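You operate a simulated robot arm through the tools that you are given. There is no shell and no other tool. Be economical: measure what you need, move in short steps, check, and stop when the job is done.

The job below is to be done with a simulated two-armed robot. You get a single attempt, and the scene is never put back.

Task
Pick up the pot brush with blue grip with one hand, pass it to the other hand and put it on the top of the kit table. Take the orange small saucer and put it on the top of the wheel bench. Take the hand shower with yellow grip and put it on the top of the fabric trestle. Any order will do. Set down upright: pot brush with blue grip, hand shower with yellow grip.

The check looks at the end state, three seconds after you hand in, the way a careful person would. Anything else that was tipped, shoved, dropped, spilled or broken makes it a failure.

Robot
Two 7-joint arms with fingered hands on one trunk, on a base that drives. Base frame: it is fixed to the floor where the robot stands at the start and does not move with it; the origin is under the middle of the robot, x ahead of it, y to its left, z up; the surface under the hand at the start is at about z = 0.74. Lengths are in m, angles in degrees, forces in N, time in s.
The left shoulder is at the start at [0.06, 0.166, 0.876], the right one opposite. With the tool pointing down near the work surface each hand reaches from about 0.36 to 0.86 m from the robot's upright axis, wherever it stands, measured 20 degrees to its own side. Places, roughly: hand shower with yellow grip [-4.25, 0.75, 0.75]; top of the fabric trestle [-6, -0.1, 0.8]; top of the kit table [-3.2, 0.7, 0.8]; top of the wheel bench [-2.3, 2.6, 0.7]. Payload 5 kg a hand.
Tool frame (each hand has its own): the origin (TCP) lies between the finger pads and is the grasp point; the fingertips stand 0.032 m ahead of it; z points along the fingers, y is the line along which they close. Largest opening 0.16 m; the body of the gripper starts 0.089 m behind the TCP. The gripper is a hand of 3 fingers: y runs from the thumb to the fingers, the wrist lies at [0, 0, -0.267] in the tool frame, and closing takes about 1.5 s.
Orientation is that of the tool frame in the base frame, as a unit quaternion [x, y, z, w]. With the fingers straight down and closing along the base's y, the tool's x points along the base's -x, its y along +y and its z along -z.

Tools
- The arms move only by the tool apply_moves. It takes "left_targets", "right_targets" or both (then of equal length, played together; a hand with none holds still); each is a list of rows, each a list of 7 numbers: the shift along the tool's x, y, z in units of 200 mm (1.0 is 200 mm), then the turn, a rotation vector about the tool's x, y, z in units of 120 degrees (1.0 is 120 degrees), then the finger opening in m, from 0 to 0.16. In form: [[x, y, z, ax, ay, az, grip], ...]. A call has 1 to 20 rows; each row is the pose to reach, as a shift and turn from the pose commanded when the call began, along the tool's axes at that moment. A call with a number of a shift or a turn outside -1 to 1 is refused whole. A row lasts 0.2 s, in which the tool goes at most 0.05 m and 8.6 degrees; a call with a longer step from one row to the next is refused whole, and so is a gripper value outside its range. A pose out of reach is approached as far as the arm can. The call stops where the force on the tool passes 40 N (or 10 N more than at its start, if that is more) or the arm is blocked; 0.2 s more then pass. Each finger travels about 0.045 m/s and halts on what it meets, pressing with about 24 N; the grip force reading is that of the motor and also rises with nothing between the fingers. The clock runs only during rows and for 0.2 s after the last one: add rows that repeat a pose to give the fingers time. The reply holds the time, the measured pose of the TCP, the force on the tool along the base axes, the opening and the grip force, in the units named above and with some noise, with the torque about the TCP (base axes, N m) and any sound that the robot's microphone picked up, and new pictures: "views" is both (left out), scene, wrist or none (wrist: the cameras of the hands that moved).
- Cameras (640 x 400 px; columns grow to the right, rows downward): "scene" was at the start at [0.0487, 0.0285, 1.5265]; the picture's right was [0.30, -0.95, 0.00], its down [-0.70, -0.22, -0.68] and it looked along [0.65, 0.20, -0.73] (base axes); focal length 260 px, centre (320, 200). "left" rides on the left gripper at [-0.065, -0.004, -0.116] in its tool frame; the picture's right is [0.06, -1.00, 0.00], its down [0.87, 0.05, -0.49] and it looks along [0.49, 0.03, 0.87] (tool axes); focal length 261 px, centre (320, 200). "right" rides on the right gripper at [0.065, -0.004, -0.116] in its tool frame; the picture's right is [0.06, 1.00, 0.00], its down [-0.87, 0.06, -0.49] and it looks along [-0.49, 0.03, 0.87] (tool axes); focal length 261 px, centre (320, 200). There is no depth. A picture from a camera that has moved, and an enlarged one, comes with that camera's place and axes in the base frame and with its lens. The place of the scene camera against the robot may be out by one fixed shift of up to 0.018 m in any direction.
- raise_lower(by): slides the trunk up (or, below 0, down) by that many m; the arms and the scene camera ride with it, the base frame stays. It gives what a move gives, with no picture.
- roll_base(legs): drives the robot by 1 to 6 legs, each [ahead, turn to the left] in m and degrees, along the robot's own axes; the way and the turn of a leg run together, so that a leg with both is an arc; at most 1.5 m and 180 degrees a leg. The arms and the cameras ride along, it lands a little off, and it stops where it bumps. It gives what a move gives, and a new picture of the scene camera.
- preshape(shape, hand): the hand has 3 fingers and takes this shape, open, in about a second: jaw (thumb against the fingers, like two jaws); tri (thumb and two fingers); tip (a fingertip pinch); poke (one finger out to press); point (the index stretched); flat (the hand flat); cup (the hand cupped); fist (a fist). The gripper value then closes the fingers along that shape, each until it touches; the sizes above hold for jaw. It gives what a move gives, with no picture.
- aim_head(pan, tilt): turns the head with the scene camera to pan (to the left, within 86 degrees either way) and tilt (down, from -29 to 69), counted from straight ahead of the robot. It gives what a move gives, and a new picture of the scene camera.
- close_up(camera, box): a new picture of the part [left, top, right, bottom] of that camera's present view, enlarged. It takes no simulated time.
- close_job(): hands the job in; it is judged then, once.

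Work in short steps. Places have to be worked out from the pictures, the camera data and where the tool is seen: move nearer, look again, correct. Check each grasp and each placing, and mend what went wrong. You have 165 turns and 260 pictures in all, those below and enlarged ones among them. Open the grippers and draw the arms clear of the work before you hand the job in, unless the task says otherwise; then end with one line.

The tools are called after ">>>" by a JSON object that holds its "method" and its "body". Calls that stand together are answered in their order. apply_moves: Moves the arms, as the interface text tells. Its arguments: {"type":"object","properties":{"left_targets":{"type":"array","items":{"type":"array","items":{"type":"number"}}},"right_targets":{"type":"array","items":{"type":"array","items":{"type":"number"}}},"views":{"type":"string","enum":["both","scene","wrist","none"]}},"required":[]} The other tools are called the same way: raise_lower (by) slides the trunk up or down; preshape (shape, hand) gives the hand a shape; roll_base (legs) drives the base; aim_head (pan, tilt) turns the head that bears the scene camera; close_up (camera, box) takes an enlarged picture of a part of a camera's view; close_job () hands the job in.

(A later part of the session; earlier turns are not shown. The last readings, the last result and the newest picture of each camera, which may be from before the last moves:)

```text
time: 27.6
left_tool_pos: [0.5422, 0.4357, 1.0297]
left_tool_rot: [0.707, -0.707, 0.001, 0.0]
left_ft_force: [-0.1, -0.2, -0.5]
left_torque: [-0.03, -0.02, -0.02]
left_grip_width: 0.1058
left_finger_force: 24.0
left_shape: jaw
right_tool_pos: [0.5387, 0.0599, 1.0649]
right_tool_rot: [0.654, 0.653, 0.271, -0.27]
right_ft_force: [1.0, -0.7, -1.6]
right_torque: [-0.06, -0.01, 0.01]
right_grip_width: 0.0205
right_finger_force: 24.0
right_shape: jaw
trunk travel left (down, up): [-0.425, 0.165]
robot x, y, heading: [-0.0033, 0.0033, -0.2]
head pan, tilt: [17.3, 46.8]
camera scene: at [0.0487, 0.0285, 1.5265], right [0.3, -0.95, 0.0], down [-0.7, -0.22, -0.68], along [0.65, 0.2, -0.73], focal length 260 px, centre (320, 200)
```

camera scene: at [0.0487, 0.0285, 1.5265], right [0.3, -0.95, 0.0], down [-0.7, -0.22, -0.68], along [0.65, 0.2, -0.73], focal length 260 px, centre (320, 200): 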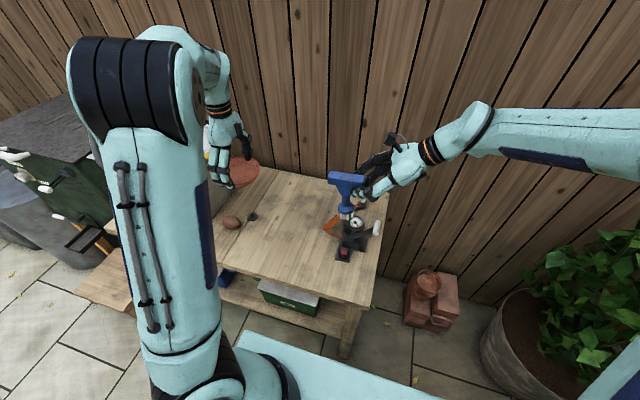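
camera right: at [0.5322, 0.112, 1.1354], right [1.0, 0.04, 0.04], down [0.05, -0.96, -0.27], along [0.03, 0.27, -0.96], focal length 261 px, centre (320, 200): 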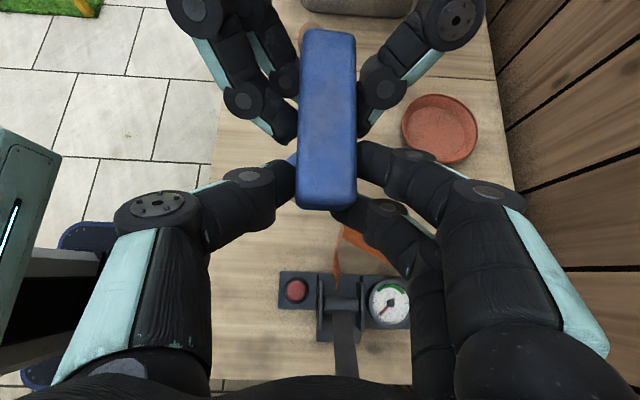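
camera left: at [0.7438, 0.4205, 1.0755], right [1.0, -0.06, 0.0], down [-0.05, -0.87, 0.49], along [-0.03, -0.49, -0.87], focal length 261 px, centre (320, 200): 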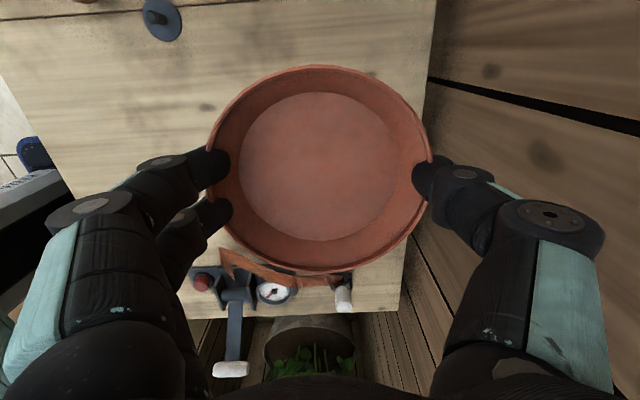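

Before driving I look to the left and right.

>>> {"method": "aim_head", "body": {"pan": 86, "tilt": 25}}

>>> {"method": "aim_head", "body": {"pan": -86, "tilt": 25}}

```text
time: 29.0
left_tool_pos: [0.5434, 0.4347, 1.0302]
left_tool_rot: [-0.707, 0.707, 0.001, 0.0]
left_ft_force: [0.2, -0.4, -0.6]
left_torque: [-0.03, 0.02, 0.03]
left_grip_width: 0.1057
left_finger_force: 23.4
left_shape: jaw
right_tool_pos: [0.5371, 0.0613, 1.0653]
right_tool_rot: [0.654, 0.653, 0.271, -0.27]
right_ft_force: [0.1, 0.2, -1.6]
right_torque: [-0.07, 0.01, -0.02]
right_grip_width: 0.0207
right_finger_force: 24.0
right_shape: jaw
trunk travel left (down, up): [-0.425, 0.165]
robot x, y, heading: [-0.0014, 0.0037, -0.1]
head pan, tilt: [85.9, 25.0]
camera scene: at [-0.0208, 0.0966, 1.5597], right [1.0, -0.07, 0.0], down [-0.03, -0.42, -0.91], along [0.06, 0.9, -0.42], focal length 260 px, centre (320, 200)
```

scene: 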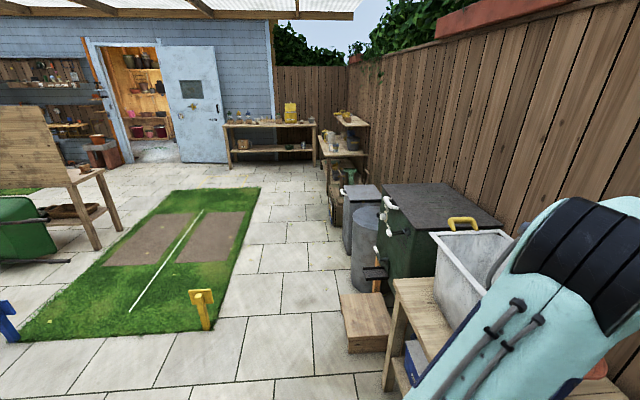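

```text
time: 31.6
left_tool_pos: [0.5432, 0.4341, 1.029]
left_tool_rot: [0.707, -0.707, 0.001, -0.001]
left_ft_force: [-0.3, 0.3, 0.0]
left_torque: [0.0, 0.03, 0.01]
left_grip_width: 0.1056
left_finger_force: 23.8
left_shape: jaw
right_tool_pos: [0.5369, 0.0624, 1.0639]
right_tool_rot: [0.652, 0.654, 0.27, -0.271]
right_ft_force: [0.2, -0.3, -1.2]
right_torque: [-0.03, -0.01, 0.02]
right_grip_width: 0.0207
right_finger_force: 24.0
right_shape: jaw
trunk travel left (down, up): [-0.425, 0.165]
robot x, y, heading: [-0.0014, -0.001, 0.0]
head pan, tilt: [-85.9, 25.0]
camera scene: at [-0.0208, -0.0872, 1.5597], right [-1.0, -0.07, 0.0], down [-0.03, 0.42, -0.91], along [0.06, -0.9, -0.42], focal length 260 px, centre (320, 200)
```

scene: 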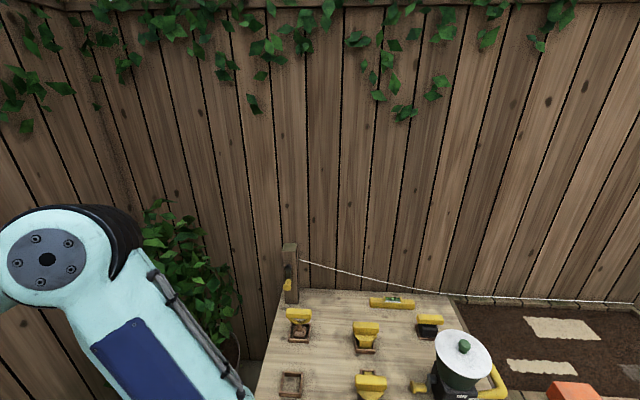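

A bench stands close on the right; I check its near edge and what's to the rear-right.

>>> {"method": "aim_head", "body": {"pan": -86, "tilt": 62}}

>>> {"method": "aim_head", "body": {"pan": 86, "tilt": 60}}

```text
time: 32.6
left_tool_pos: [0.5435, 0.435, 1.0292]
left_tool_rot: [-0.707, 0.707, 0.0, 0.0]
left_ft_force: [0.5, 0.7, -0.1]
left_torque: [-0.01, -0.02, 0.02]
left_grip_width: 0.1057
left_finger_force: 24.0
left_shape: jaw
right_tool_pos: [0.5383, 0.0619, 1.0644]
right_tool_rot: [0.653, 0.653, 0.271, -0.271]
right_ft_force: [0.5, -0.4, -1.7]
right_torque: [-0.03, -0.03, -0.02]
right_grip_width: 0.0209
right_finger_force: 23.9
right_shape: jaw
trunk travel left (down, up): [-0.425, 0.165]
robot x, y, heading: [-0.0016, 0.0, -0.0]
head pan, tilt: [-85.9, 62.0]
camera scene: at [-0.0228, -0.0595, 1.5074], right [-1.0, -0.07, 0.0], down [-0.06, 0.88, -0.47], along [0.03, -0.47, -0.88], focal length 260 px, centre (320, 200)
```

scene: 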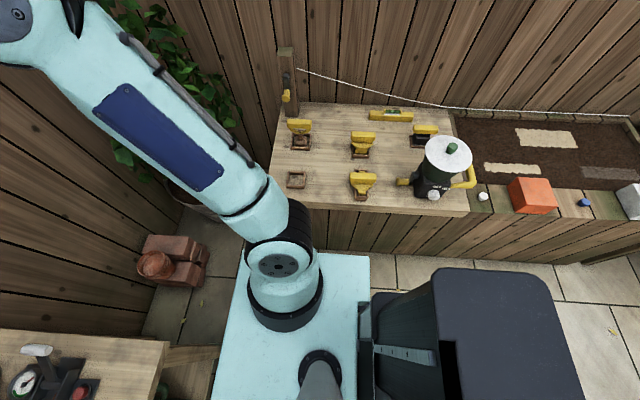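

```text
time: 35.2
left_tool_pos: [0.5437, 0.4348, 1.0292]
left_tool_rot: [-0.707, 0.707, 0.0, 0.0]
left_ft_force: [-0.4, 0.1, -0.2]
left_torque: [0.0, -0.03, -0.01]
left_grip_width: 0.1059
left_finger_force: 24.1
left_shape: jaw
right_tool_pos: [0.5376, 0.0619, 1.0642]
right_tool_rot: [0.653, 0.653, 0.271, -0.271]
right_ft_force: [-0.4, 0.6, -1.2]
right_torque: [-0.05, -0.02, -0.01]
right_grip_width: 0.0208
right_finger_force: 23.9
right_shape: jaw
trunk travel left (down, up): [-0.425, 0.165]
robot x, y, heading: [0.0017, 0.0001, -0.1]
head pan, tilt: [85.9, 60.0]
camera scene: at [-0.0226, 0.0712, 1.5096], right [1.0, -0.07, 0.0], down [-0.06, -0.86, -0.5], along [0.04, 0.5, -0.87], focal length 260 px, centre (320, 200)
```

scene: 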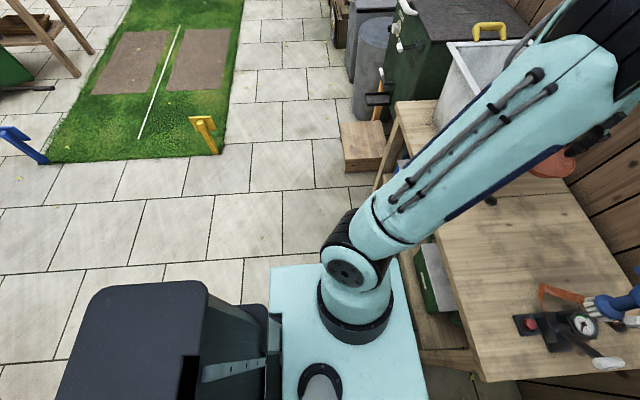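

The robot has a long rear box, and a bench is at y≈-0.55, so I can't spin in place here. Floor is clear back to x≈-1.5, so I reverse 0.6 m with a slight right turn to gain space.

>>> {"method": "roll_base", "body": {"legs": [[-0.3, 0], [-0.4, -25]]}}

>>> {"method": "aim_head", "body": {"pan": -86, "tilt": 30}}

```text
time: 39.4
left_tool_pos: [-0.0097, 0.2512, 1.0293]
left_tool_rot: [-0.538, 0.843, 0.0, 0.0]
left_ft_force: [-0.2, -0.9, -0.4]
left_torque: [0.02, -0.04, -0.01]
left_grip_width: 0.1058
left_finger_force: 24.0
left_shape: jaw
right_tool_pos: [-0.1707, -0.0848, 1.0661]
right_tool_rot: [0.779, 0.496, 0.323, -0.205]
right_ft_force: [-0.2, -0.5, -0.7]
right_torque: [-0.07, 0.02, 0.0]
right_grip_width: 0.0206
right_finger_force: 23.5
right_shape: jaw
trunk travel left (down, up): [-0.425, 0.165]
robot x, y, heading: [-0.6847, 0.0852, -24.9]
head pan, tilt: [85.9, 60.0]
camera scene: at [-0.6779, 0.1612, 1.5097], right [0.88, -0.48, 0.0], down [-0.42, -0.76, -0.5], along [0.24, 0.44, -0.87], focal length 260 px, centre (320, 200)
```

scene: 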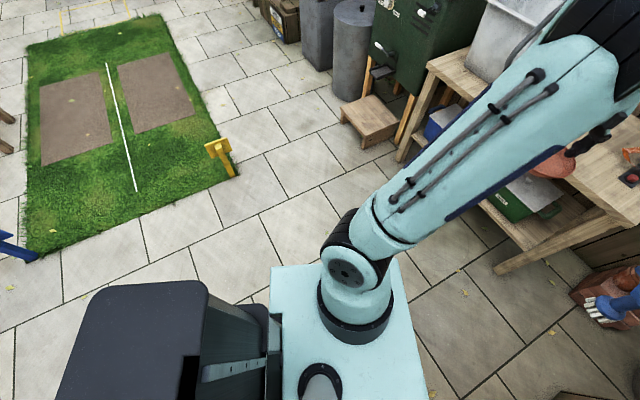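

```text
time: 42.0
left_tool_pos: [-0.0083, 0.2506, 1.0296]
left_tool_rot: [-0.538, 0.843, 0.0, 0.001]
left_ft_force: [-0.1, 0.5, 1.2]
left_torque: [0.0, -0.01, -0.05]
left_grip_width: 0.1059
left_finger_force: 23.7
left_shape: jaw
right_tool_pos: [-0.1705, -0.0852, 1.0644]
right_tool_rot: [0.779, 0.497, 0.322, -0.206]
right_ft_force: [0.5, 0.1, -1.3]
right_torque: [-0.05, 0.06, -0.01]
right_grip_width: 0.0207
right_finger_force: 24.5
right_shape: jaw
trunk travel left (down, up): [-0.425, 0.165]
robot x, y, heading: [-0.6817, 0.0853, -24.8]
head pan, tilt: [-85.9, 30.0]
camera scene: at [-0.7413, 0.0182, 1.5517], right [-0.94, 0.35, 0.0], down [0.18, 0.47, -0.87], along [-0.31, -0.81, -0.5], focal length 260 px, centre (320, 200)
```

scene: 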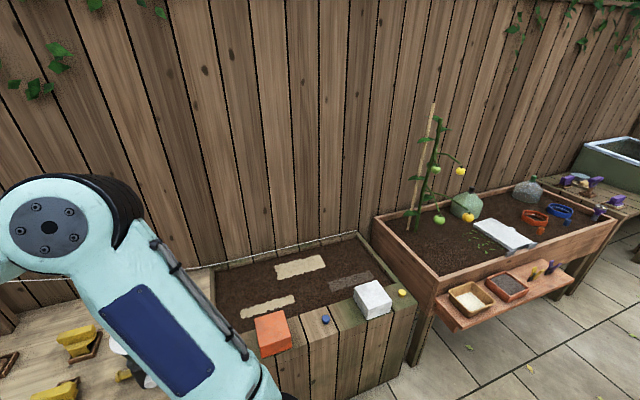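

I keep reversing a bit further, then look right-rear again.

>>> {"method": "roll_base", "body": {"legs": [[-0.45, -15]]}}

>>> {"method": "aim_head", "body": {"pan": -86, "tilt": 20}}

```text
time: 44.7
left_tool_pos: [-0.3677, 0.3102, 1.0308]
left_tool_rot: [-0.423, 0.906, 0.0, 0.0]
left_ft_force: [0.3, -0.6, -0.7]
left_torque: [-0.01, -0.03, -0.01]
left_grip_width: 0.1055
left_finger_force: 23.4
left_shape: jaw
right_tool_pos: [-0.6119, 0.027, 1.0647]
right_tool_rot: [0.837, 0.391, 0.347, -0.161]
right_ft_force: [0.5, 1.1, -1.4]
right_torque: [-0.07, 0.03, -0.04]
right_grip_width: 0.0207
right_finger_force: 24.3
right_shape: jaw
trunk travel left (down, up): [-0.425, 0.165]
robot x, y, heading: [-1.0621, 0.3256, -40.0]
head pan, tilt: [-85.9, 30.0]
camera scene: at [-1.1376, 0.2756, 1.5517], right [-0.81, 0.58, 0.0], down [0.29, 0.41, -0.87], along [-0.51, -0.7, -0.5], focal length 260 px, centre (320, 200)
```

scene: 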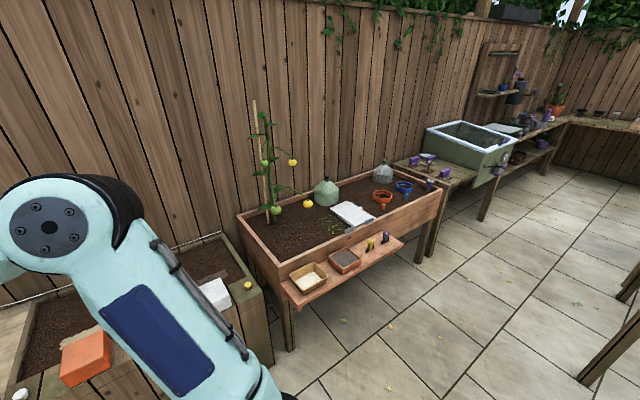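

```text
time: 45.4
left_tool_pos: [-0.369, 0.3097, 1.0305]
left_tool_rot: [-0.423, 0.906, 0.0, 0.0]
left_ft_force: [-0.6, -0.3, -0.3]
left_torque: [0.0, -0.01, 0.0]
left_grip_width: 0.1057
left_finger_force: 24.0
left_shape: jaw
right_tool_pos: [-0.6112, 0.0266, 1.0653]
right_tool_rot: [0.837, 0.39, 0.348, -0.161]
right_ft_force: [0.3, -0.8, -1.2]
right_torque: [-0.05, 0.05, 0.0]
right_grip_width: 0.0208
right_finger_force: 23.8
right_shape: jaw
trunk travel left (down, up): [-0.425, 0.165]
robot x, y, heading: [-1.0617, 0.3234, -39.7]
head pan, tilt: [-85.9, 20.0]
camera scene: at [-1.1385, 0.2733, 1.5677], right [-0.81, 0.58, 0.0], down [0.2, 0.28, -0.94], along [-0.55, -0.76, -0.34], focal length 260 px, centre (320, 200)
```

scene: 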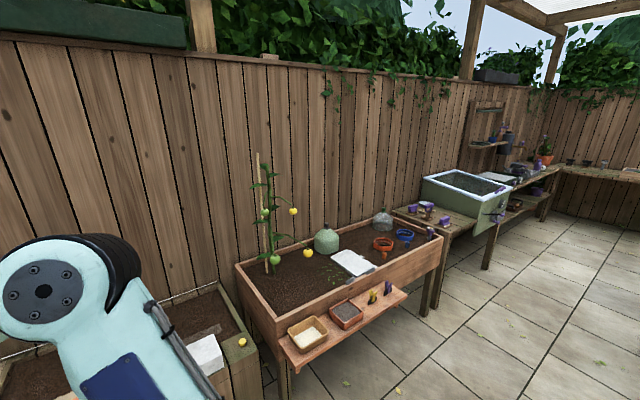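

The kit table's legs are near (-2.74, 0.51) and (-3.65, 0.53); its near end is best approached facing -x. I reverse 0.3 m to the middle of the corridor and turn right 140°.

>>> {"method": "roll_base", "body": {"legs": [[-0.3, 0], [0, -70], [0, -70]]}}

>>> {"method": "aim_head", "body": {"pan": 0, "tilt": 25}}

```text
time: 53.8
left_tool_pos: [-1.8507, 0.0971, 1.0289]
left_tool_rot: [0.717, 0.697, 0.0, 0.0]
left_ft_force: [-0.5, -0.1, -0.5]
left_torque: [-0.01, 0.0, 0.01]
left_grip_width: 0.1054
left_finger_force: 23.8
left_shape: jaw
right_tool_pos: [-1.8354, 0.472, 1.0645]
right_tool_rot: [-0.644, 0.662, -0.266, -0.275]
right_ft_force: [0.4, -0.8, -1.4]
right_torque: [0.06, 0.02, -0.04]
right_grip_width: 0.0204
right_finger_force: 24.0
right_shape: jaw
trunk travel left (down, up): [-0.425, 0.165]
robot x, y, heading: [-1.2955, 0.5155, 178.7]
head pan, tilt: [-85.9, 20.0]
camera scene: at [-1.2678, 0.6158, 1.5678], right [1.0, 0.05, 0.0], down [0.02, -0.34, -0.94], along [-0.04, 0.94, -0.34], focal length 260 px, centre (320, 200)
```

scene: 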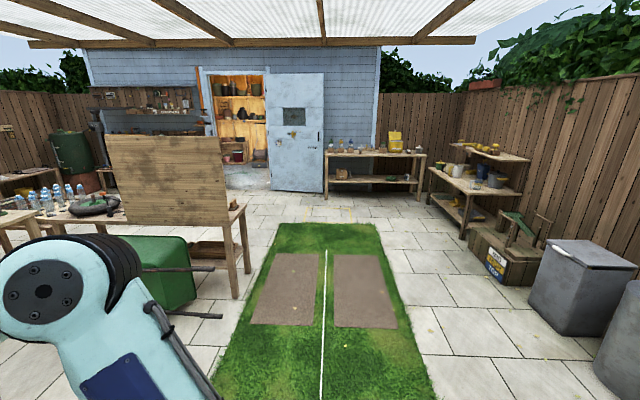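

```text
time: 55.4
left_tool_pos: [-1.8509, 0.0978, 1.029]
left_tool_rot: [0.716, 0.698, 0.0, 0.0]
left_ft_force: [-0.7, 1.1, -0.1]
left_torque: [0.0, -0.01, 0.01]
left_grip_width: 0.1053
left_finger_force: 23.4
left_shape: jaw
right_tool_pos: [-1.8364, 0.4711, 1.0637]
right_tool_rot: [-0.645, 0.662, -0.266, -0.275]
right_ft_force: [0.0, -0.1, -1.1]
right_torque: [0.04, -0.03, -0.02]
right_grip_width: 0.0203
right_finger_force: 23.8
right_shape: jaw
trunk travel left (down, up): [-0.425, 0.165]
robot x, y, heading: [-1.2928, 0.5186, 178.8]
head pan, tilt: [0.0, 25.0]
camera scene: at [-1.3555, 0.5246, 1.5597], right [0.02, 1.0, 0.0], down [0.42, -0.01, -0.91], along [-0.91, 0.02, -0.42], focal length 260 px, centre (320, 200)
```

scene: 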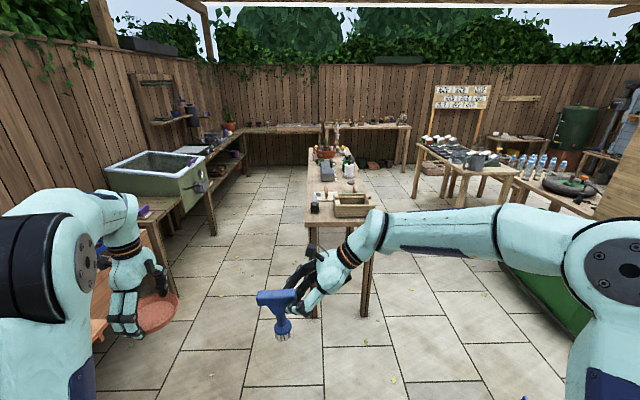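

The kit table lies straight ahead; I zoom in on its top and beyond.

>>> {"method": "close_up", "body": {"camera": "scene", "box": [250, 110, 430, 250]}}

>>> {"method": "close_up", "body": {"camera": "scene", "box": [400, 80, 640, 230]}}

```text
2.86 times, centred on (340, 180) of scene
camera zoom: at [-1.3555, 0.5246, 1.5597], right [0.02, 1.0, 0.0], down [0.42, -0.01, -0.91], along [-0.91, 0.02, -0.42], focal length 744 px, centre (263, 257)
```

zoom: 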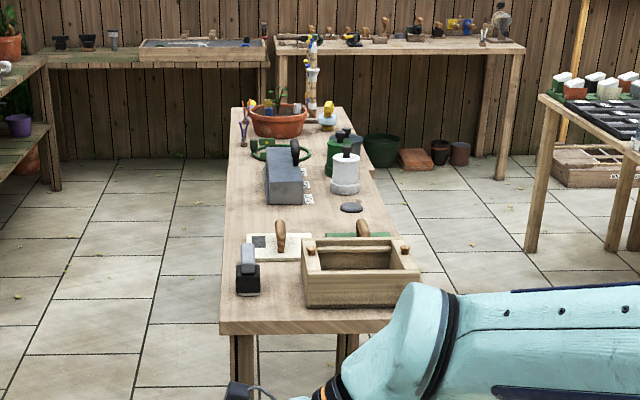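

```text
2.67 times, centred on (520, 155) of scene
camera zoom: at [-1.3555, 0.5246, 1.5597], right [0.02, 1.0, 0.0], down [0.42, -0.01, -0.91], along [-0.91, 0.02, -0.42], focal length 694 px, centre (-213, 320)
```

zoom: 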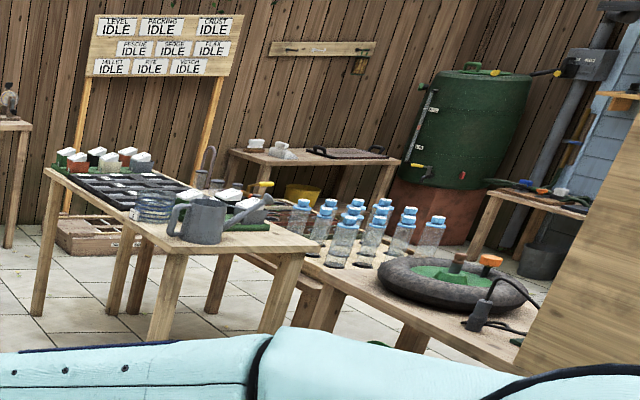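

Kit table: x from -2.66 to about -3.66, y 0.46–0.93, z≈0.8. A free patch lies at the near edge around (-2.72, 0.57), between the black gadget and the wooden tray. I drive forward 0.65 m and look down.

>>> {"method": "roll_base", "body": {"legs": [[0.65, 0]]}}

>>> {"method": "aim_head", "body": {"pan": 0, "tilt": 45}}

```text
time: 59.0
left_tool_pos: [-2.5017, 0.1093, 1.0286]
left_tool_rot: [0.715, 0.7, 0.0, 0.0]
left_ft_force: [0.0, 0.0, -0.9]
left_torque: [0.0, 0.02, 0.01]
left_grip_width: 0.1056
left_finger_force: 24.1
left_shape: jaw
right_tool_pos: [-2.4876, 0.4818, 1.0636]
right_tool_rot: [-0.645, 0.661, -0.267, -0.274]
right_ft_force: [-0.1, -0.2, -1.5]
right_torque: [0.05, -0.04, 0.02]
right_grip_width: 0.0205
right_finger_force: 23.6
right_shape: jaw
trunk travel left (down, up): [-0.425, 0.165]
robot x, y, heading: [-1.9469, 0.5307, 179.0]
head pan, tilt: [0.0, 25.0]
camera scene: at [-2.0086, 0.5378, 1.5597], right [0.02, 1.0, 0.0], down [0.42, -0.01, -0.91], along [-0.91, 0.02, -0.42], focal length 260 px, centre (320, 200)
```

scene: 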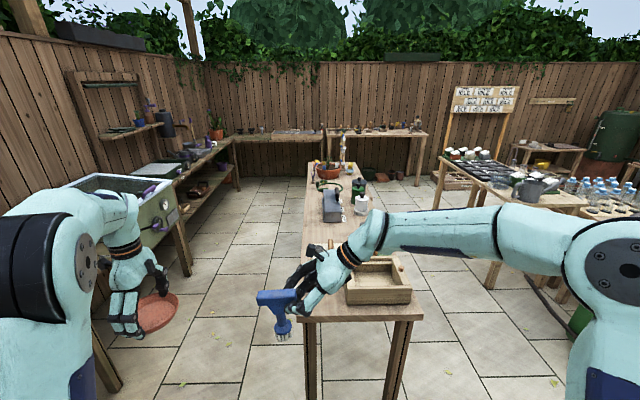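

```text
time: 59.8
left_tool_pos: [-2.5014, 0.1094, 1.0295]
left_tool_rot: [0.714, 0.7, 0.0, -0.001]
left_ft_force: [0.5, 0.5, 0.5]
left_torque: [-0.05, 0.01, -0.01]
left_grip_width: 0.1055
left_finger_force: 23.6
left_shape: jaw
right_tool_pos: [-2.4866, 0.4819, 1.0643]
right_tool_rot: [-0.646, 0.661, -0.267, -0.274]
right_ft_force: [0.9, -0.2, -0.7]
right_torque: [0.07, 0.02, -0.01]
right_grip_width: 0.0208
right_finger_force: 24.0
right_shape: jaw
trunk travel left (down, up): [-0.425, 0.165]
robot x, y, heading: [-1.9476, 0.5341, 179.0]
head pan, tilt: [0.0, 45.0]
camera scene: at [-1.9973, 0.5376, 1.5292], right [0.02, 1.0, 0.0], down [0.71, -0.01, -0.71], along [-0.71, 0.01, -0.71], focal length 260 px, centre (320, 200)
```

scene: 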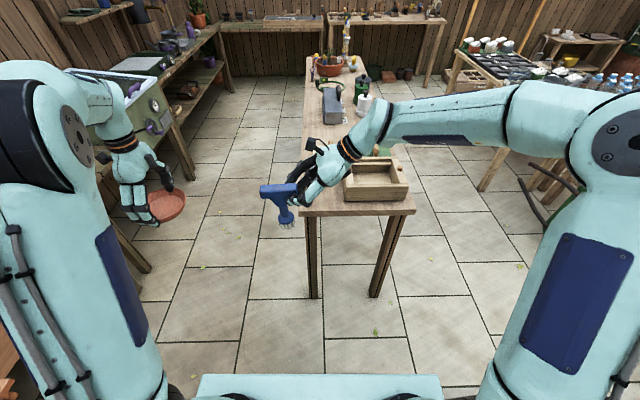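

The arm hides the free patch; I check with the right wrist camera.

>>> {"method": "close_up", "body": {"camera": "right", "box": [0, 0, 639, 399]}}

>>> {"method": "close_up", "body": {"camera": "scene", "box": [230, 90, 430, 230]}}

```text
1.00 times, centred on (320, 200) of right (not enlarged: the box is as wide or as high as the picture)
camera zoom: at [-2.4845, 0.5186, 1.1922], right [-1.0, -0.02, 0.04], down [-0.03, 0.96, -0.27], along [-0.04, -0.27, -0.96], focal length 261 px, centre (320, 200)
```

zoom: 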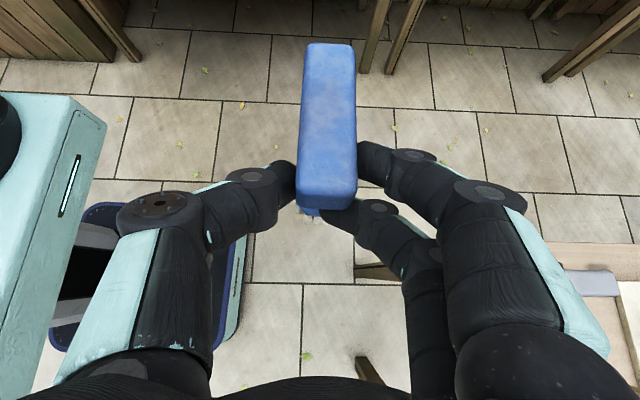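

```text
2.86 times, centred on (330, 160) of scene
camera zoom: at [-1.9973, 0.5376, 1.5292], right [0.02, 1.0, 0.0], down [0.71, -0.01, -0.71], along [-0.71, 0.01, -0.71], focal length 744 px, centre (291, 314)
```

zoom: 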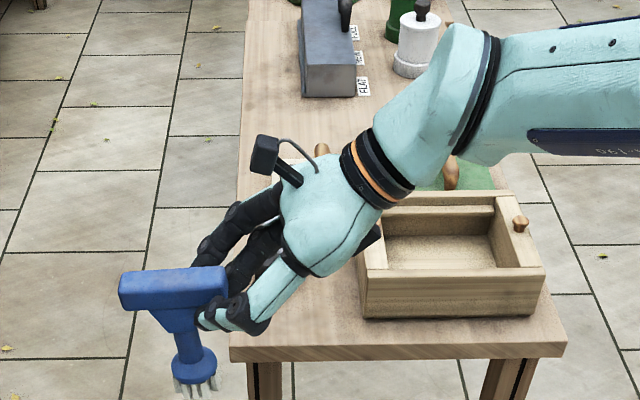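

I raise the right arm 14 cm so the camera can see the patch beneath.

>>> {"method": "apply_moves", "body": {"right_targets": [[0.1, 0, -0.1, 0, 0, 0, 0.01], [0.2, 0, -0.2, 0, 0, 0, 0.01], [0.3, 0, -0.3, 0, 0, 0, 0.01], [0.4, 0, -0.4, 0, 0, 0, 0.01], [0.5, 0, -0.5, 0, 0, 0, 0.01], [0.5, 0, -0.5, 0, 0, 0, 0.01]], "views": "none"}}

>>> {"method": "close_up", "body": {"camera": "scene", "box": [230, 90, 430, 230]}}

```text
time: 61.2
left_tool_pos: [-2.5009, 0.109, 1.029]
left_tool_rot: [0.715, 0.7, 0.0, -0.001]
left_ft_force: [-0.2, 0.4, -0.5]
left_torque: [-0.02, 0.0, -0.01]
left_grip_width: 0.1055
left_finger_force: 24.3
left_shape: jaw
right_tool_pos: [-2.4886, 0.4818, 1.2073]
right_tool_rot: [-0.646, 0.661, -0.267, -0.274]
right_ft_force: [-0.4, 0.2, -1.6]
right_torque: [0.02, 0.02, -0.02]
right_grip_width: 0.0205
right_finger_force: 24.3
right_shape: jaw
trunk travel left (down, up): [-0.425, 0.165]
robot x, y, heading: [-1.9469, 0.5309, 178.9]
head pan, tilt: [0.0, 45.0]
```

```text
2.86 times, centred on (330, 160) of scene
camera zoom: at [-1.9973, 0.5377, 1.5291], right [0.02, 1.0, 0.0], down [0.71, -0.01, -0.71], along [-0.71, 0.01, -0.71], focal length 744 px, centre (291, 314)
```

zoom: 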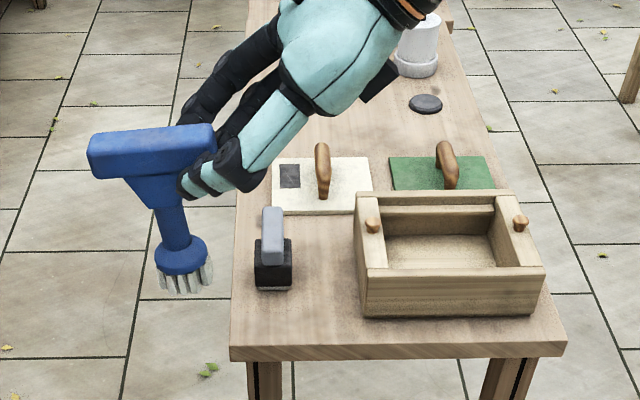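

The clear spot at the table's near-left is about (-2.705, 0.565). I move the brush most of the way there, correcting its ~6° lean as I go.

>>> {"method": "apply_moves", "body": {"right_targets": [[-0.1, 0.1, -0.01, -0.004, 0.01, -0.004, 0.01], [-0.22, 0.22, -0.02, -0.008, 0.02, -0.008, 0.01], [-0.34, 0.34, -0.03, -0.012, 0.03, -0.012, 0.01], [-0.46, 0.46, -0.04, -0.016, 0.04, -0.016, 0.01], [-0.58, 0.58, -0.055, -0.018, 0.05, -0.018, 0.01], [-0.7, 0.7, -0.07, -0.018, 0.05, -0.018, 0.01], [-0.783, 0.75, -0.076, -0.018, 0.05, -0.018, 0.01], [-0.783, 0.75, -0.076, -0.018, 0.05, -0.018, 0.01]], "views": "wrist"}}

>>> {"method": "close_up", "body": {"camera": "scene", "box": [230, 90, 430, 230]}}

```text
time: 63.0
left_tool_pos: [-2.5001, 0.1083, 1.0297]
left_tool_rot: [0.715, 0.699, 0.001, 0.0]
left_ft_force: [-0.4, 0.3, 0.7]
left_torque: [0.02, 0.01, 0.01]
left_grip_width: 0.1056
left_finger_force: 24.4
left_shape: jaw
right_tool_pos: [-2.6345, 0.6058, 1.1066]
right_tool_rot: [-0.638, 0.638, -0.283, -0.325]
right_ft_force: [-0.7, 0.4, -0.7]
right_torque: [0.03, 0.02, 0.0]
right_grip_width: 0.0201
right_finger_force: 24.1
right_shape: jaw
trunk travel left (down, up): [-0.425, 0.165]
robot x, y, heading: [-1.9497, 0.5373, 178.7]
head pan, tilt: [0.0, 45.0]
camera right: at [-2.6246, 0.6561, 1.2297], right [-0.99, -0.01, 0.1], down [-0.05, 0.93, -0.36], along [-0.09, -0.37, -0.93], focal length 261 px, centre (320, 200)
```

right: 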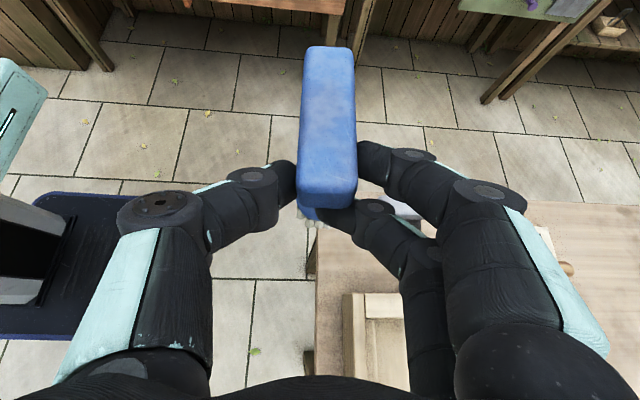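

```text
2.86 times, centred on (330, 160) of scene
camera zoom: at [-1.9972, 0.5376, 1.5291], right [0.02, 1.0, 0.0], down [0.71, -0.01, -0.71], along [-0.71, 0.01, -0.71], focal length 744 px, centre (291, 314)
```

zoom: 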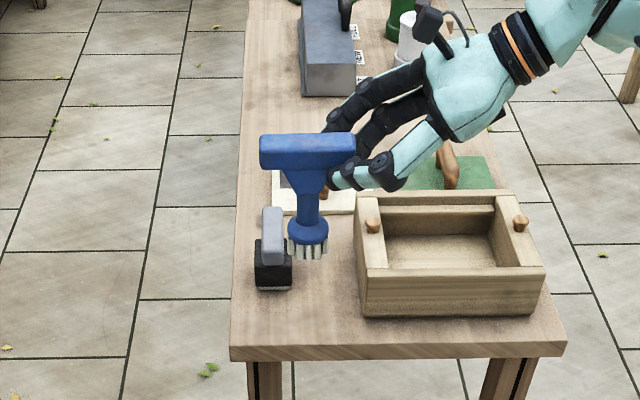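

The brush is upright and lined up with the free patch. I move 7 cm forward, then lower 15 cm.

>>> {"method": "apply_moves", "body": {"right_targets": [[-0.005, 0.175, 0.01, 0, 0, 0, 0.01], [-0.01, 0.35, 0.02, 0, 0, 0, 0.01], [-0.107, 0.343, 0.098, 0, 0, 0, 0.01], [-0.204, 0.336, 0.176, 0, 0, 0, 0.01], [-0.3, 0.33, 0.255, 0, 0, 0, 0.01], [-0.397, 0.323, 0.333, 0, 0, 0, 0.01], [-0.494, 0.316, 0.41, 0, 0, 0, 0.01], [-0.59, 0.309, 0.49, 0, 0, 0, 0.01], [-0.59, 0.309, 0.49, 0, 0, 0, 0.01]], "views": "wrist"}}

>>> {"method": "close_up", "body": {"camera": "scene", "box": [230, 90, 430, 230]}}

```text
time: 65.0
left_tool_pos: [-2.5016, 0.109, 1.0302]
left_tool_rot: [0.714, 0.7, 0.0, 0.0]
left_ft_force: [-0.8, -0.5, -0.7]
left_torque: [-0.01, 0.02, -0.03]
left_grip_width: 0.1055
left_finger_force: 24.3
left_shape: jaw
right_tool_pos: [-2.7051, 0.6083, 0.9559]
right_tool_rot: [0.638, -0.638, 0.283, 0.324]
right_ft_force: [-0.7, -0.6, -1.0]
right_torque: [0.04, -0.02, 0.0]
right_grip_width: 0.0197
right_finger_force: 23.7
right_shape: jaw
trunk travel left (down, up): [-0.425, 0.165]
robot x, y, heading: [-1.9465, 0.5329, 178.9]
head pan, tilt: [0.0, 45.0]
camera right: at [-2.6947, 0.6567, 1.0788], right [-0.99, -0.01, 0.1], down [-0.05, 0.93, -0.36], along [-0.09, -0.37, -0.93], focal length 261 px, centre (320, 200)
```

right: 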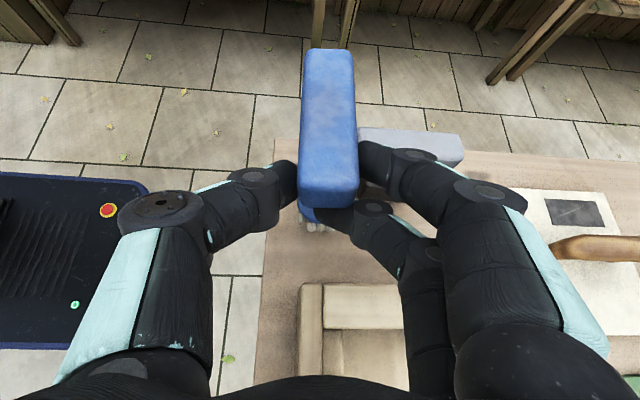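

```text
2.86 times, centred on (330, 160) of scene
camera zoom: at [-1.9973, 0.5376, 1.5291], right [0.02, 1.0, 0.0], down [0.71, -0.01, -0.71], along [-0.71, 0.01, -0.71], focal length 744 px, centre (291, 314)
```

zoom: 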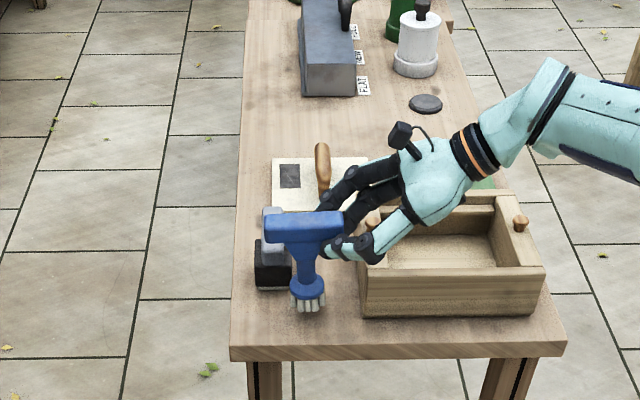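

Clearances look fine; I lower a further 2.6 cm gently and watch the force.

>>> {"method": "apply_moves", "body": {"right_targets": [[-0.025, -0.002, 0.02, 0, 0, 0, 0.01], [-0.05, -0.003, 0.04, 0, 0, 0, 0.01], [-0.075, -0.005, 0.06, 0, 0, 0, 0.01], [-0.1, -0.007, 0.081, 0, 0, 0, 0.01]], "views": "none"}}

>>> {"method": "close_up", "body": {"camera": "scene", "box": [280, 150, 380, 220]}}

```text
time: 66.0
left_tool_pos: [-2.5014, 0.1093, 1.0293]
left_tool_rot: [0.714, 0.7, 0.0, -0.001]
left_ft_force: [0.4, 0.2, 0.3]
left_torque: [-0.03, 0.03, 0.02]
left_grip_width: 0.1054
left_finger_force: 24.0
left_shape: jaw
right_tool_pos: [-2.7045, 0.6064, 0.932]
right_tool_rot: [0.638, -0.638, 0.284, 0.325]
right_ft_force: [0.2, -0.6, -1.7]
right_torque: [0.05, -0.03, -0.04]
right_grip_width: 0.0196
right_finger_force: 24.3
right_shape: jaw
trunk travel left (down, up): [-0.425, 0.165]
robot x, y, heading: [-1.9486, 0.5303, 178.9]
head pan, tilt: [0.0, 45.0]
```

```text
5.71 times, centred on (330, 185) of scene
camera zoom: at [-1.9974, 0.5377, 1.5291], right [0.02, 1.0, 0.0], down [0.71, -0.01, -0.71], along [-0.71, 0.01, -0.71], focal length 1488 px, centre (263, 286)
```

zoom: 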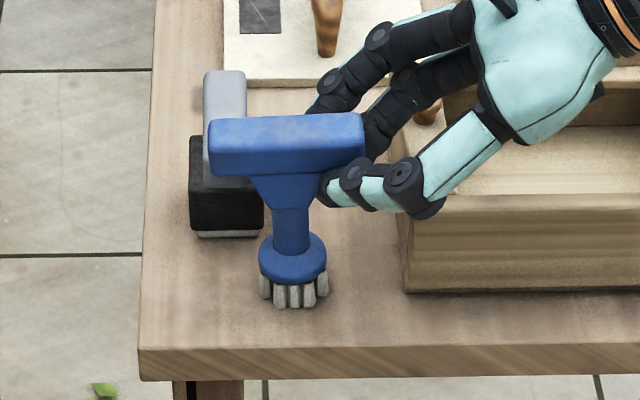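

A few mm remain; I lower in 3 mm steps.

>>> {"method": "apply_moves", "body": {"right_targets": [[-0.012, -0.001, 0.0095, 0, 0, 0, 0.01], [-0.024, -0.002, 0.019, 0, 0, 0, 0.01]], "views": "none"}}

>>> {"method": "close_up", "body": {"camera": "scene", "box": [280, 150, 380, 220]}}

```text
time: 66.6
left_tool_pos: [-2.5014, 0.1096, 1.0296]
left_tool_rot: [0.715, 0.699, 0.0, 0.0]
left_ft_force: [0.8, -0.1, -0.3]
left_torque: [-0.01, 0.01, -0.01]
left_grip_width: 0.1051
left_finger_force: 23.7
left_shape: jaw
right_tool_pos: [-2.7055, 0.6073, 0.9273]
right_tool_rot: [-0.637, 0.638, -0.282, -0.327]
right_ft_force: [-1.4, 2.9, 11.2]
right_torque: [-0.32, 0.04, -0.06]
right_grip_width: 0.0204
right_finger_force: 23.7
right_shape: jaw
trunk travel left (down, up): [-0.425, 0.165]
robot x, y, heading: [-1.9481, 0.5337, 178.7]
head pan, tilt: [0.0, 45.0]
```

```text
5.71 times, centred on (330, 185) of scene
camera zoom: at [-1.9965, 0.5379, 1.5294], right [0.02, 1.0, 0.0], down [0.71, -0.01, -0.71], along [-0.71, 0.01, -0.71], focal length 1488 px, centre (263, 286)
```

zoom: 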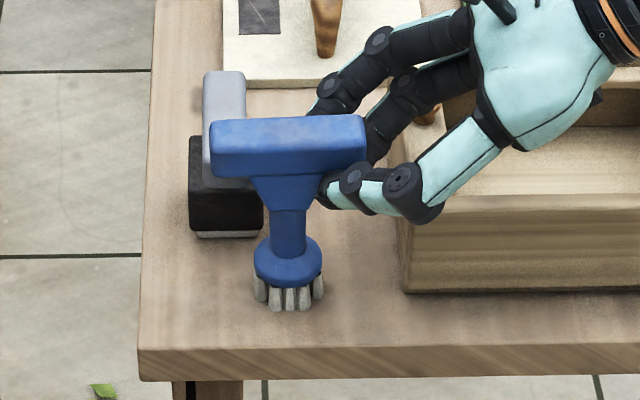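

Contact with the table (11 N). I open the hand slowly in place.

>>> {"method": "apply_moves", "body": {"right_targets": [[0, 0, 0, 0, 0, 0, 0.025], [0, 0, 0, 0, 0, 0, 0.03], [0, 0, 0, 0, 0, 0, 0.04], [0, 0, 0, 0, 0, 0, 0.05], [0, 0, 0, 0, 0, 0, 0.06], [0, 0, 0, 0, 0, 0, 0.07], [0, 0, 0, 0, 0, 0, 0.07]], "views": "wrist"}}

>>> {"method": "close_up", "body": {"camera": "scene", "box": [280, 150, 380, 220]}}

```text
time: 68.2
left_tool_pos: [-2.5003, 0.1084, 1.029]
left_tool_rot: [0.714, 0.7, 0.0, 0.001]
left_ft_force: [0.4, -0.1, -0.4]
left_torque: [-0.01, 0.04, 0.0]
left_grip_width: 0.1053
left_finger_force: 23.8
left_shape: jaw
right_tool_pos: [-2.7055, 0.6068, 0.9249]
right_tool_rot: [-0.638, 0.638, -0.283, -0.325]
right_ft_force: [-0.7, -0.3, 0.0]
right_torque: [-0.01, -0.03, -0.02]
right_grip_width: 0.0694
right_finger_force: 0.1
right_shape: jaw
trunk travel left (down, up): [-0.425, 0.165]
robot x, y, heading: [-1.9489, 0.5336, 179.0]
head pan, tilt: [0.0, 45.0]
camera right: at [-2.6946, 0.6564, 1.0471], right [-0.99, -0.01, 0.1], down [-0.05, 0.93, -0.36], along [-0.09, -0.37, -0.93], focal length 261 px, centre (320, 200)
```

right: 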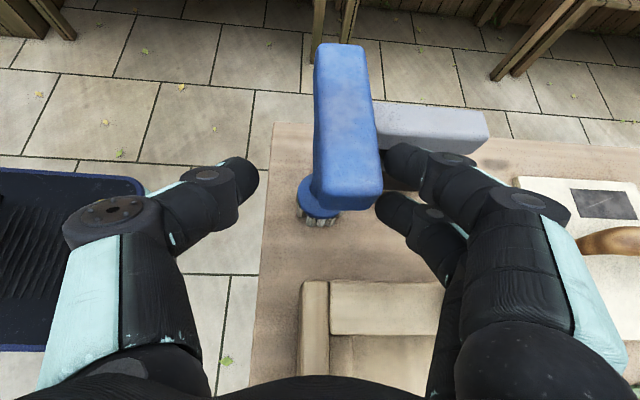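

```text
5.71 times, centred on (330, 185) of scene
camera zoom: at [-1.9973, 0.5377, 1.5291], right [0.02, 1.0, 0.0], down [0.71, -0.01, -0.71], along [-0.71, 0.01, -0.71], focal length 1488 px, centre (263, 286)
```

zoom: 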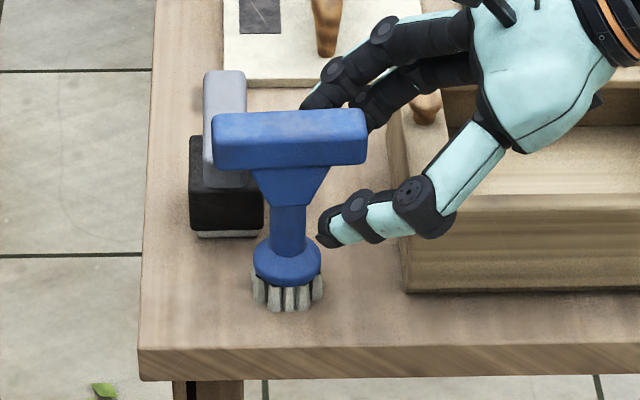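

The brush stands upright by itself. I open a bit more and withdraw the right hand along its axis.

>>> {"method": "apply_moves", "body": {"right_targets": [[0, 0, 0, 0, 0, 0, 0.08], [0, 0, 0, 0, 0, 0, 0.09], [0, 0.02, -0.03, 0, 0, 0, 0.09], [0, 0.02, -0.1, 0, 0, 0, 0.09], [0, 0.02, -0.25, 0, 0, 0, 0.09], [0, 0.02, -0.45, 0, 0, 0, 0.09], [0, 0.02, -0.65, 0, 0, 0, 0.09], [0, 0.02, -0.85, 0, 0, 0, 0.09]], "views": "wrist"}}

>>> {"method": "close_up", "body": {"camera": "scene", "box": [260, 90, 420, 220]}}

```text
time: 70.0
left_tool_pos: [-2.5011, 0.1096, 1.029]
left_tool_rot: [0.714, 0.7, 0.0, 0.0]
left_ft_force: [-0.3, 1.1, -0.4]
left_torque: [-0.02, -0.01, -0.01]
left_grip_width: 0.1056
left_finger_force: 23.5
left_shape: jaw
right_tool_pos: [-2.7, 0.7394, 1.032]
right_tool_rot: [0.638, -0.638, 0.284, 0.326]
right_ft_force: [-1.0, 0.1, -0.1]
right_torque: [-0.01, 0.01, -0.01]
right_grip_width: 0.0892
right_finger_force: 0.1
right_shape: jaw
trunk travel left (down, up): [-0.425, 0.165]
robot x, y, heading: [-1.9458, 0.5315, 179.0]
head pan, tilt: [0.0, 45.0]
camera right: at [-2.6888, 0.7894, 1.1547], right [-0.99, -0.01, 0.1], down [-0.05, 0.93, -0.36], along [-0.09, -0.37, -0.93], focal length 261 px, centre (320, 200)
```

right: 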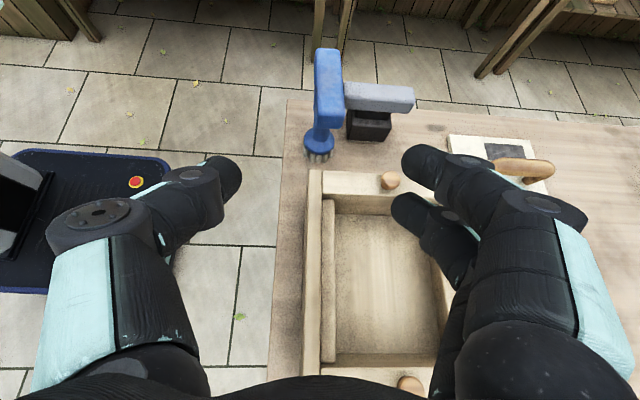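

```text
3.08 times, centred on (340, 155) of scene
camera zoom: at [-1.9971, 0.5381, 1.5291], right [0.02, 1.0, 0.0], down [0.71, -0.01, -0.71], along [-0.71, 0.01, -0.71], focal length 801 px, centre (258, 338)
```

zoom: 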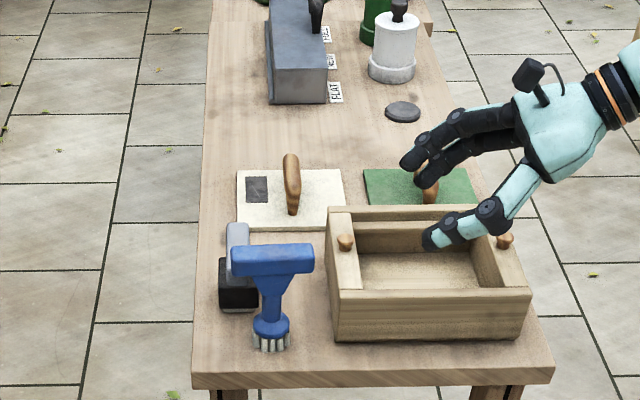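

Brush is placed and standing. I raise the right hand clear and pull it back.

>>> {"method": "apply_moves", "body": {"right_targets": [[0.1, 0, -0.08, 0, 0, 0, 0.09], [0.25, 0.01, -0.2, 0, 0, 0, 0.09], [0.4, 0.02, -0.3, 0, 0, 0, 0.09], [0.466, 0.03, -0.377, 0, 0, 0, 0.09], [0.466, -0.15, -0.377, 0, 0, 0, 0.09], [0.466, -0.35, -0.377, 0, 0, 0, 0.09], [0.466, -0.55, -0.377, 0, 0, 0, 0.09], [0.466, -0.72, -0.377, 0, 0, 0, 0.09]], "views": "scene"}}

>>> {"method": "aim_head", "body": {"pan": -60, "tilt": 30}}

```text
time: 71.8
left_tool_pos: [-2.5001, 0.1088, 1.0302]
left_tool_rot: [0.714, 0.7, 0.0, 0.0]
left_ft_force: [0.4, 0.5, 0.5]
left_torque: [0.0, 0.02, 0.0]
left_grip_width: 0.1054
left_finger_force: 23.6
left_shape: jaw
right_tool_pos: [-2.5484, 0.7358, 1.1454]
right_tool_rot: [0.639, -0.637, 0.283, 0.326]
right_ft_force: [0.4, -0.1, -0.1]
right_torque: [0.0, 0.02, -0.04]
right_grip_width: 0.0896
right_finger_force: 0.0
right_shape: jaw
trunk travel left (down, up): [-0.425, 0.165]
robot x, y, heading: [-1.9442, 0.5335, 179.0]
head pan, tilt: [0.0, 45.0]
camera scene: at [-1.9965, 0.5376, 1.5292], right [0.02, 1.0, 0.0], down [0.71, -0.01, -0.71], along [-0.71, 0.01, -0.71], focal length 260 px, centre (320, 200)
```

scene: 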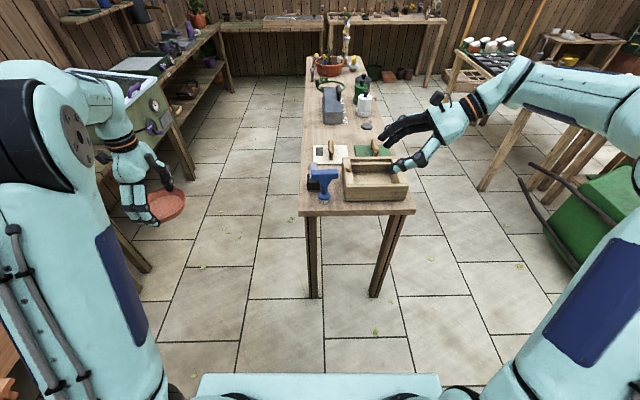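

```text
time: 73.1
left_tool_pos: [-2.5005, 0.1076, 1.0295]
left_tool_rot: [0.715, 0.699, 0.0, 0.0]
left_ft_force: [0.3, -0.7, -0.6]
left_torque: [0.03, -0.01, -0.02]
left_grip_width: 0.1054
left_finger_force: 23.5
left_shape: jaw
right_tool_pos: [-2.5499, 0.737, 1.1431]
right_tool_rot: [0.638, -0.638, 0.282, 0.325]
right_ft_force: [0.8, -0.8, -0.1]
right_torque: [0.01, 0.01, 0.0]
right_grip_width: 0.0895
right_finger_force: 0.0
right_shape: jaw
trunk travel left (down, up): [-0.425, 0.165]
robot x, y, heading: [-1.9452, 0.5294, 178.9]
head pan, tilt: [-60.0, 30.0]
camera scene: at [-1.9597, 0.6154, 1.5517], right [0.87, 0.48, 0.0], down [0.24, -0.44, -0.87], along [-0.42, 0.76, -0.5], focal length 260 px, centre (320, 200)
```

scene: 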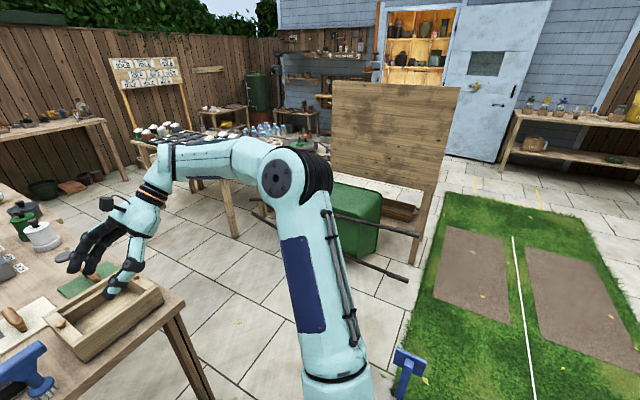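

Brush done. The wheel bench has a tall board on its -y side, so I'll reach it from the far (+y) side by driving around the lawn's east edge. First back off from the kit table and turn around.

>>> {"method": "roll_base", "body": {"legs": [[-0.65, 0], [0, -90], [0, -89]]}}

>>> {"method": "aim_head", "body": {"pan": 20, "tilt": 35}}

```text
time: 84.6
left_tool_pos: [-0.7527, 0.9495, 1.0301]
left_tool_rot: [-0.705, 0.709, 0.0, -0.001]
left_ft_force: [0.0, -0.4, -0.9]
left_torque: [0.0, 0.05, -0.01]
left_grip_width: 0.1049
left_finger_force: 23.7
left_shape: jaw
right_tool_pos: [-0.6956, 0.322, 1.1431]
right_tool_rot: [0.633, 0.643, 0.323, -0.286]
right_ft_force: [-0.2, 0.1, 0.5]
right_torque: [0.02, -0.03, 0.0]
right_grip_width: 0.0895
right_finger_force: 0.0
right_shape: jaw
trunk travel left (down, up): [-0.425, 0.165]
robot x, y, heading: [-1.2998, 0.5137, -0.3]
head pan, tilt: [-60.0, 30.0]
camera scene: at [-1.2826, 0.4426, 1.5517], right [-0.87, -0.5, 0.0], down [-0.25, 0.43, -0.87], along [0.43, -0.75, -0.5], focal length 260 px, centre (320, 200)
```

scene: 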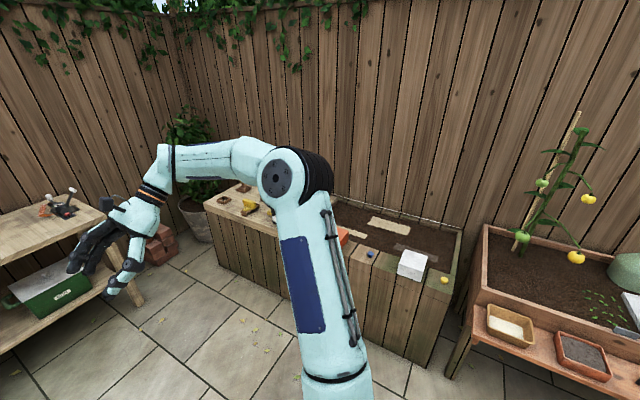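

```text
time: 86.1
left_tool_pos: [-0.7538, 0.9482, 1.0281]
left_tool_rot: [-0.705, 0.709, 0.0, 0.001]
left_ft_force: [0.0, -0.3, -0.2]
left_torque: [0.0, 0.01, -0.02]
left_grip_width: 0.1051
left_finger_force: 23.9
left_shape: jaw
right_tool_pos: [-0.695, 0.3227, 1.1431]
right_tool_rot: [0.633, 0.642, 0.324, -0.285]
right_ft_force: [0.4, -1.3, -0.9]
right_torque: [-0.01, -0.03, -0.03]
right_grip_width: 0.0892
right_finger_force: 0.0
right_shape: jaw
trunk travel left (down, up): [-0.425, 0.165]
robot x, y, heading: [-1.3, 0.5212, 0.0]
head pan, tilt: [20.0, 35.0]
camera scene: at [-1.2446, 0.5512, 1.5439], right [0.34, -0.94, 0.0], down [-0.54, -0.19, -0.82], along [0.77, 0.28, -0.57], focal length 260 px, centre (320, 200)
```

scene: 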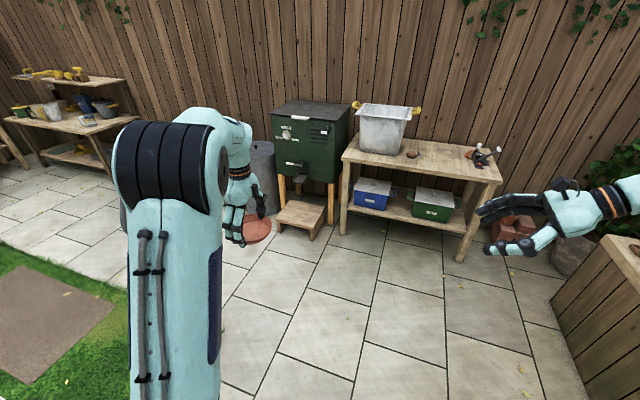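

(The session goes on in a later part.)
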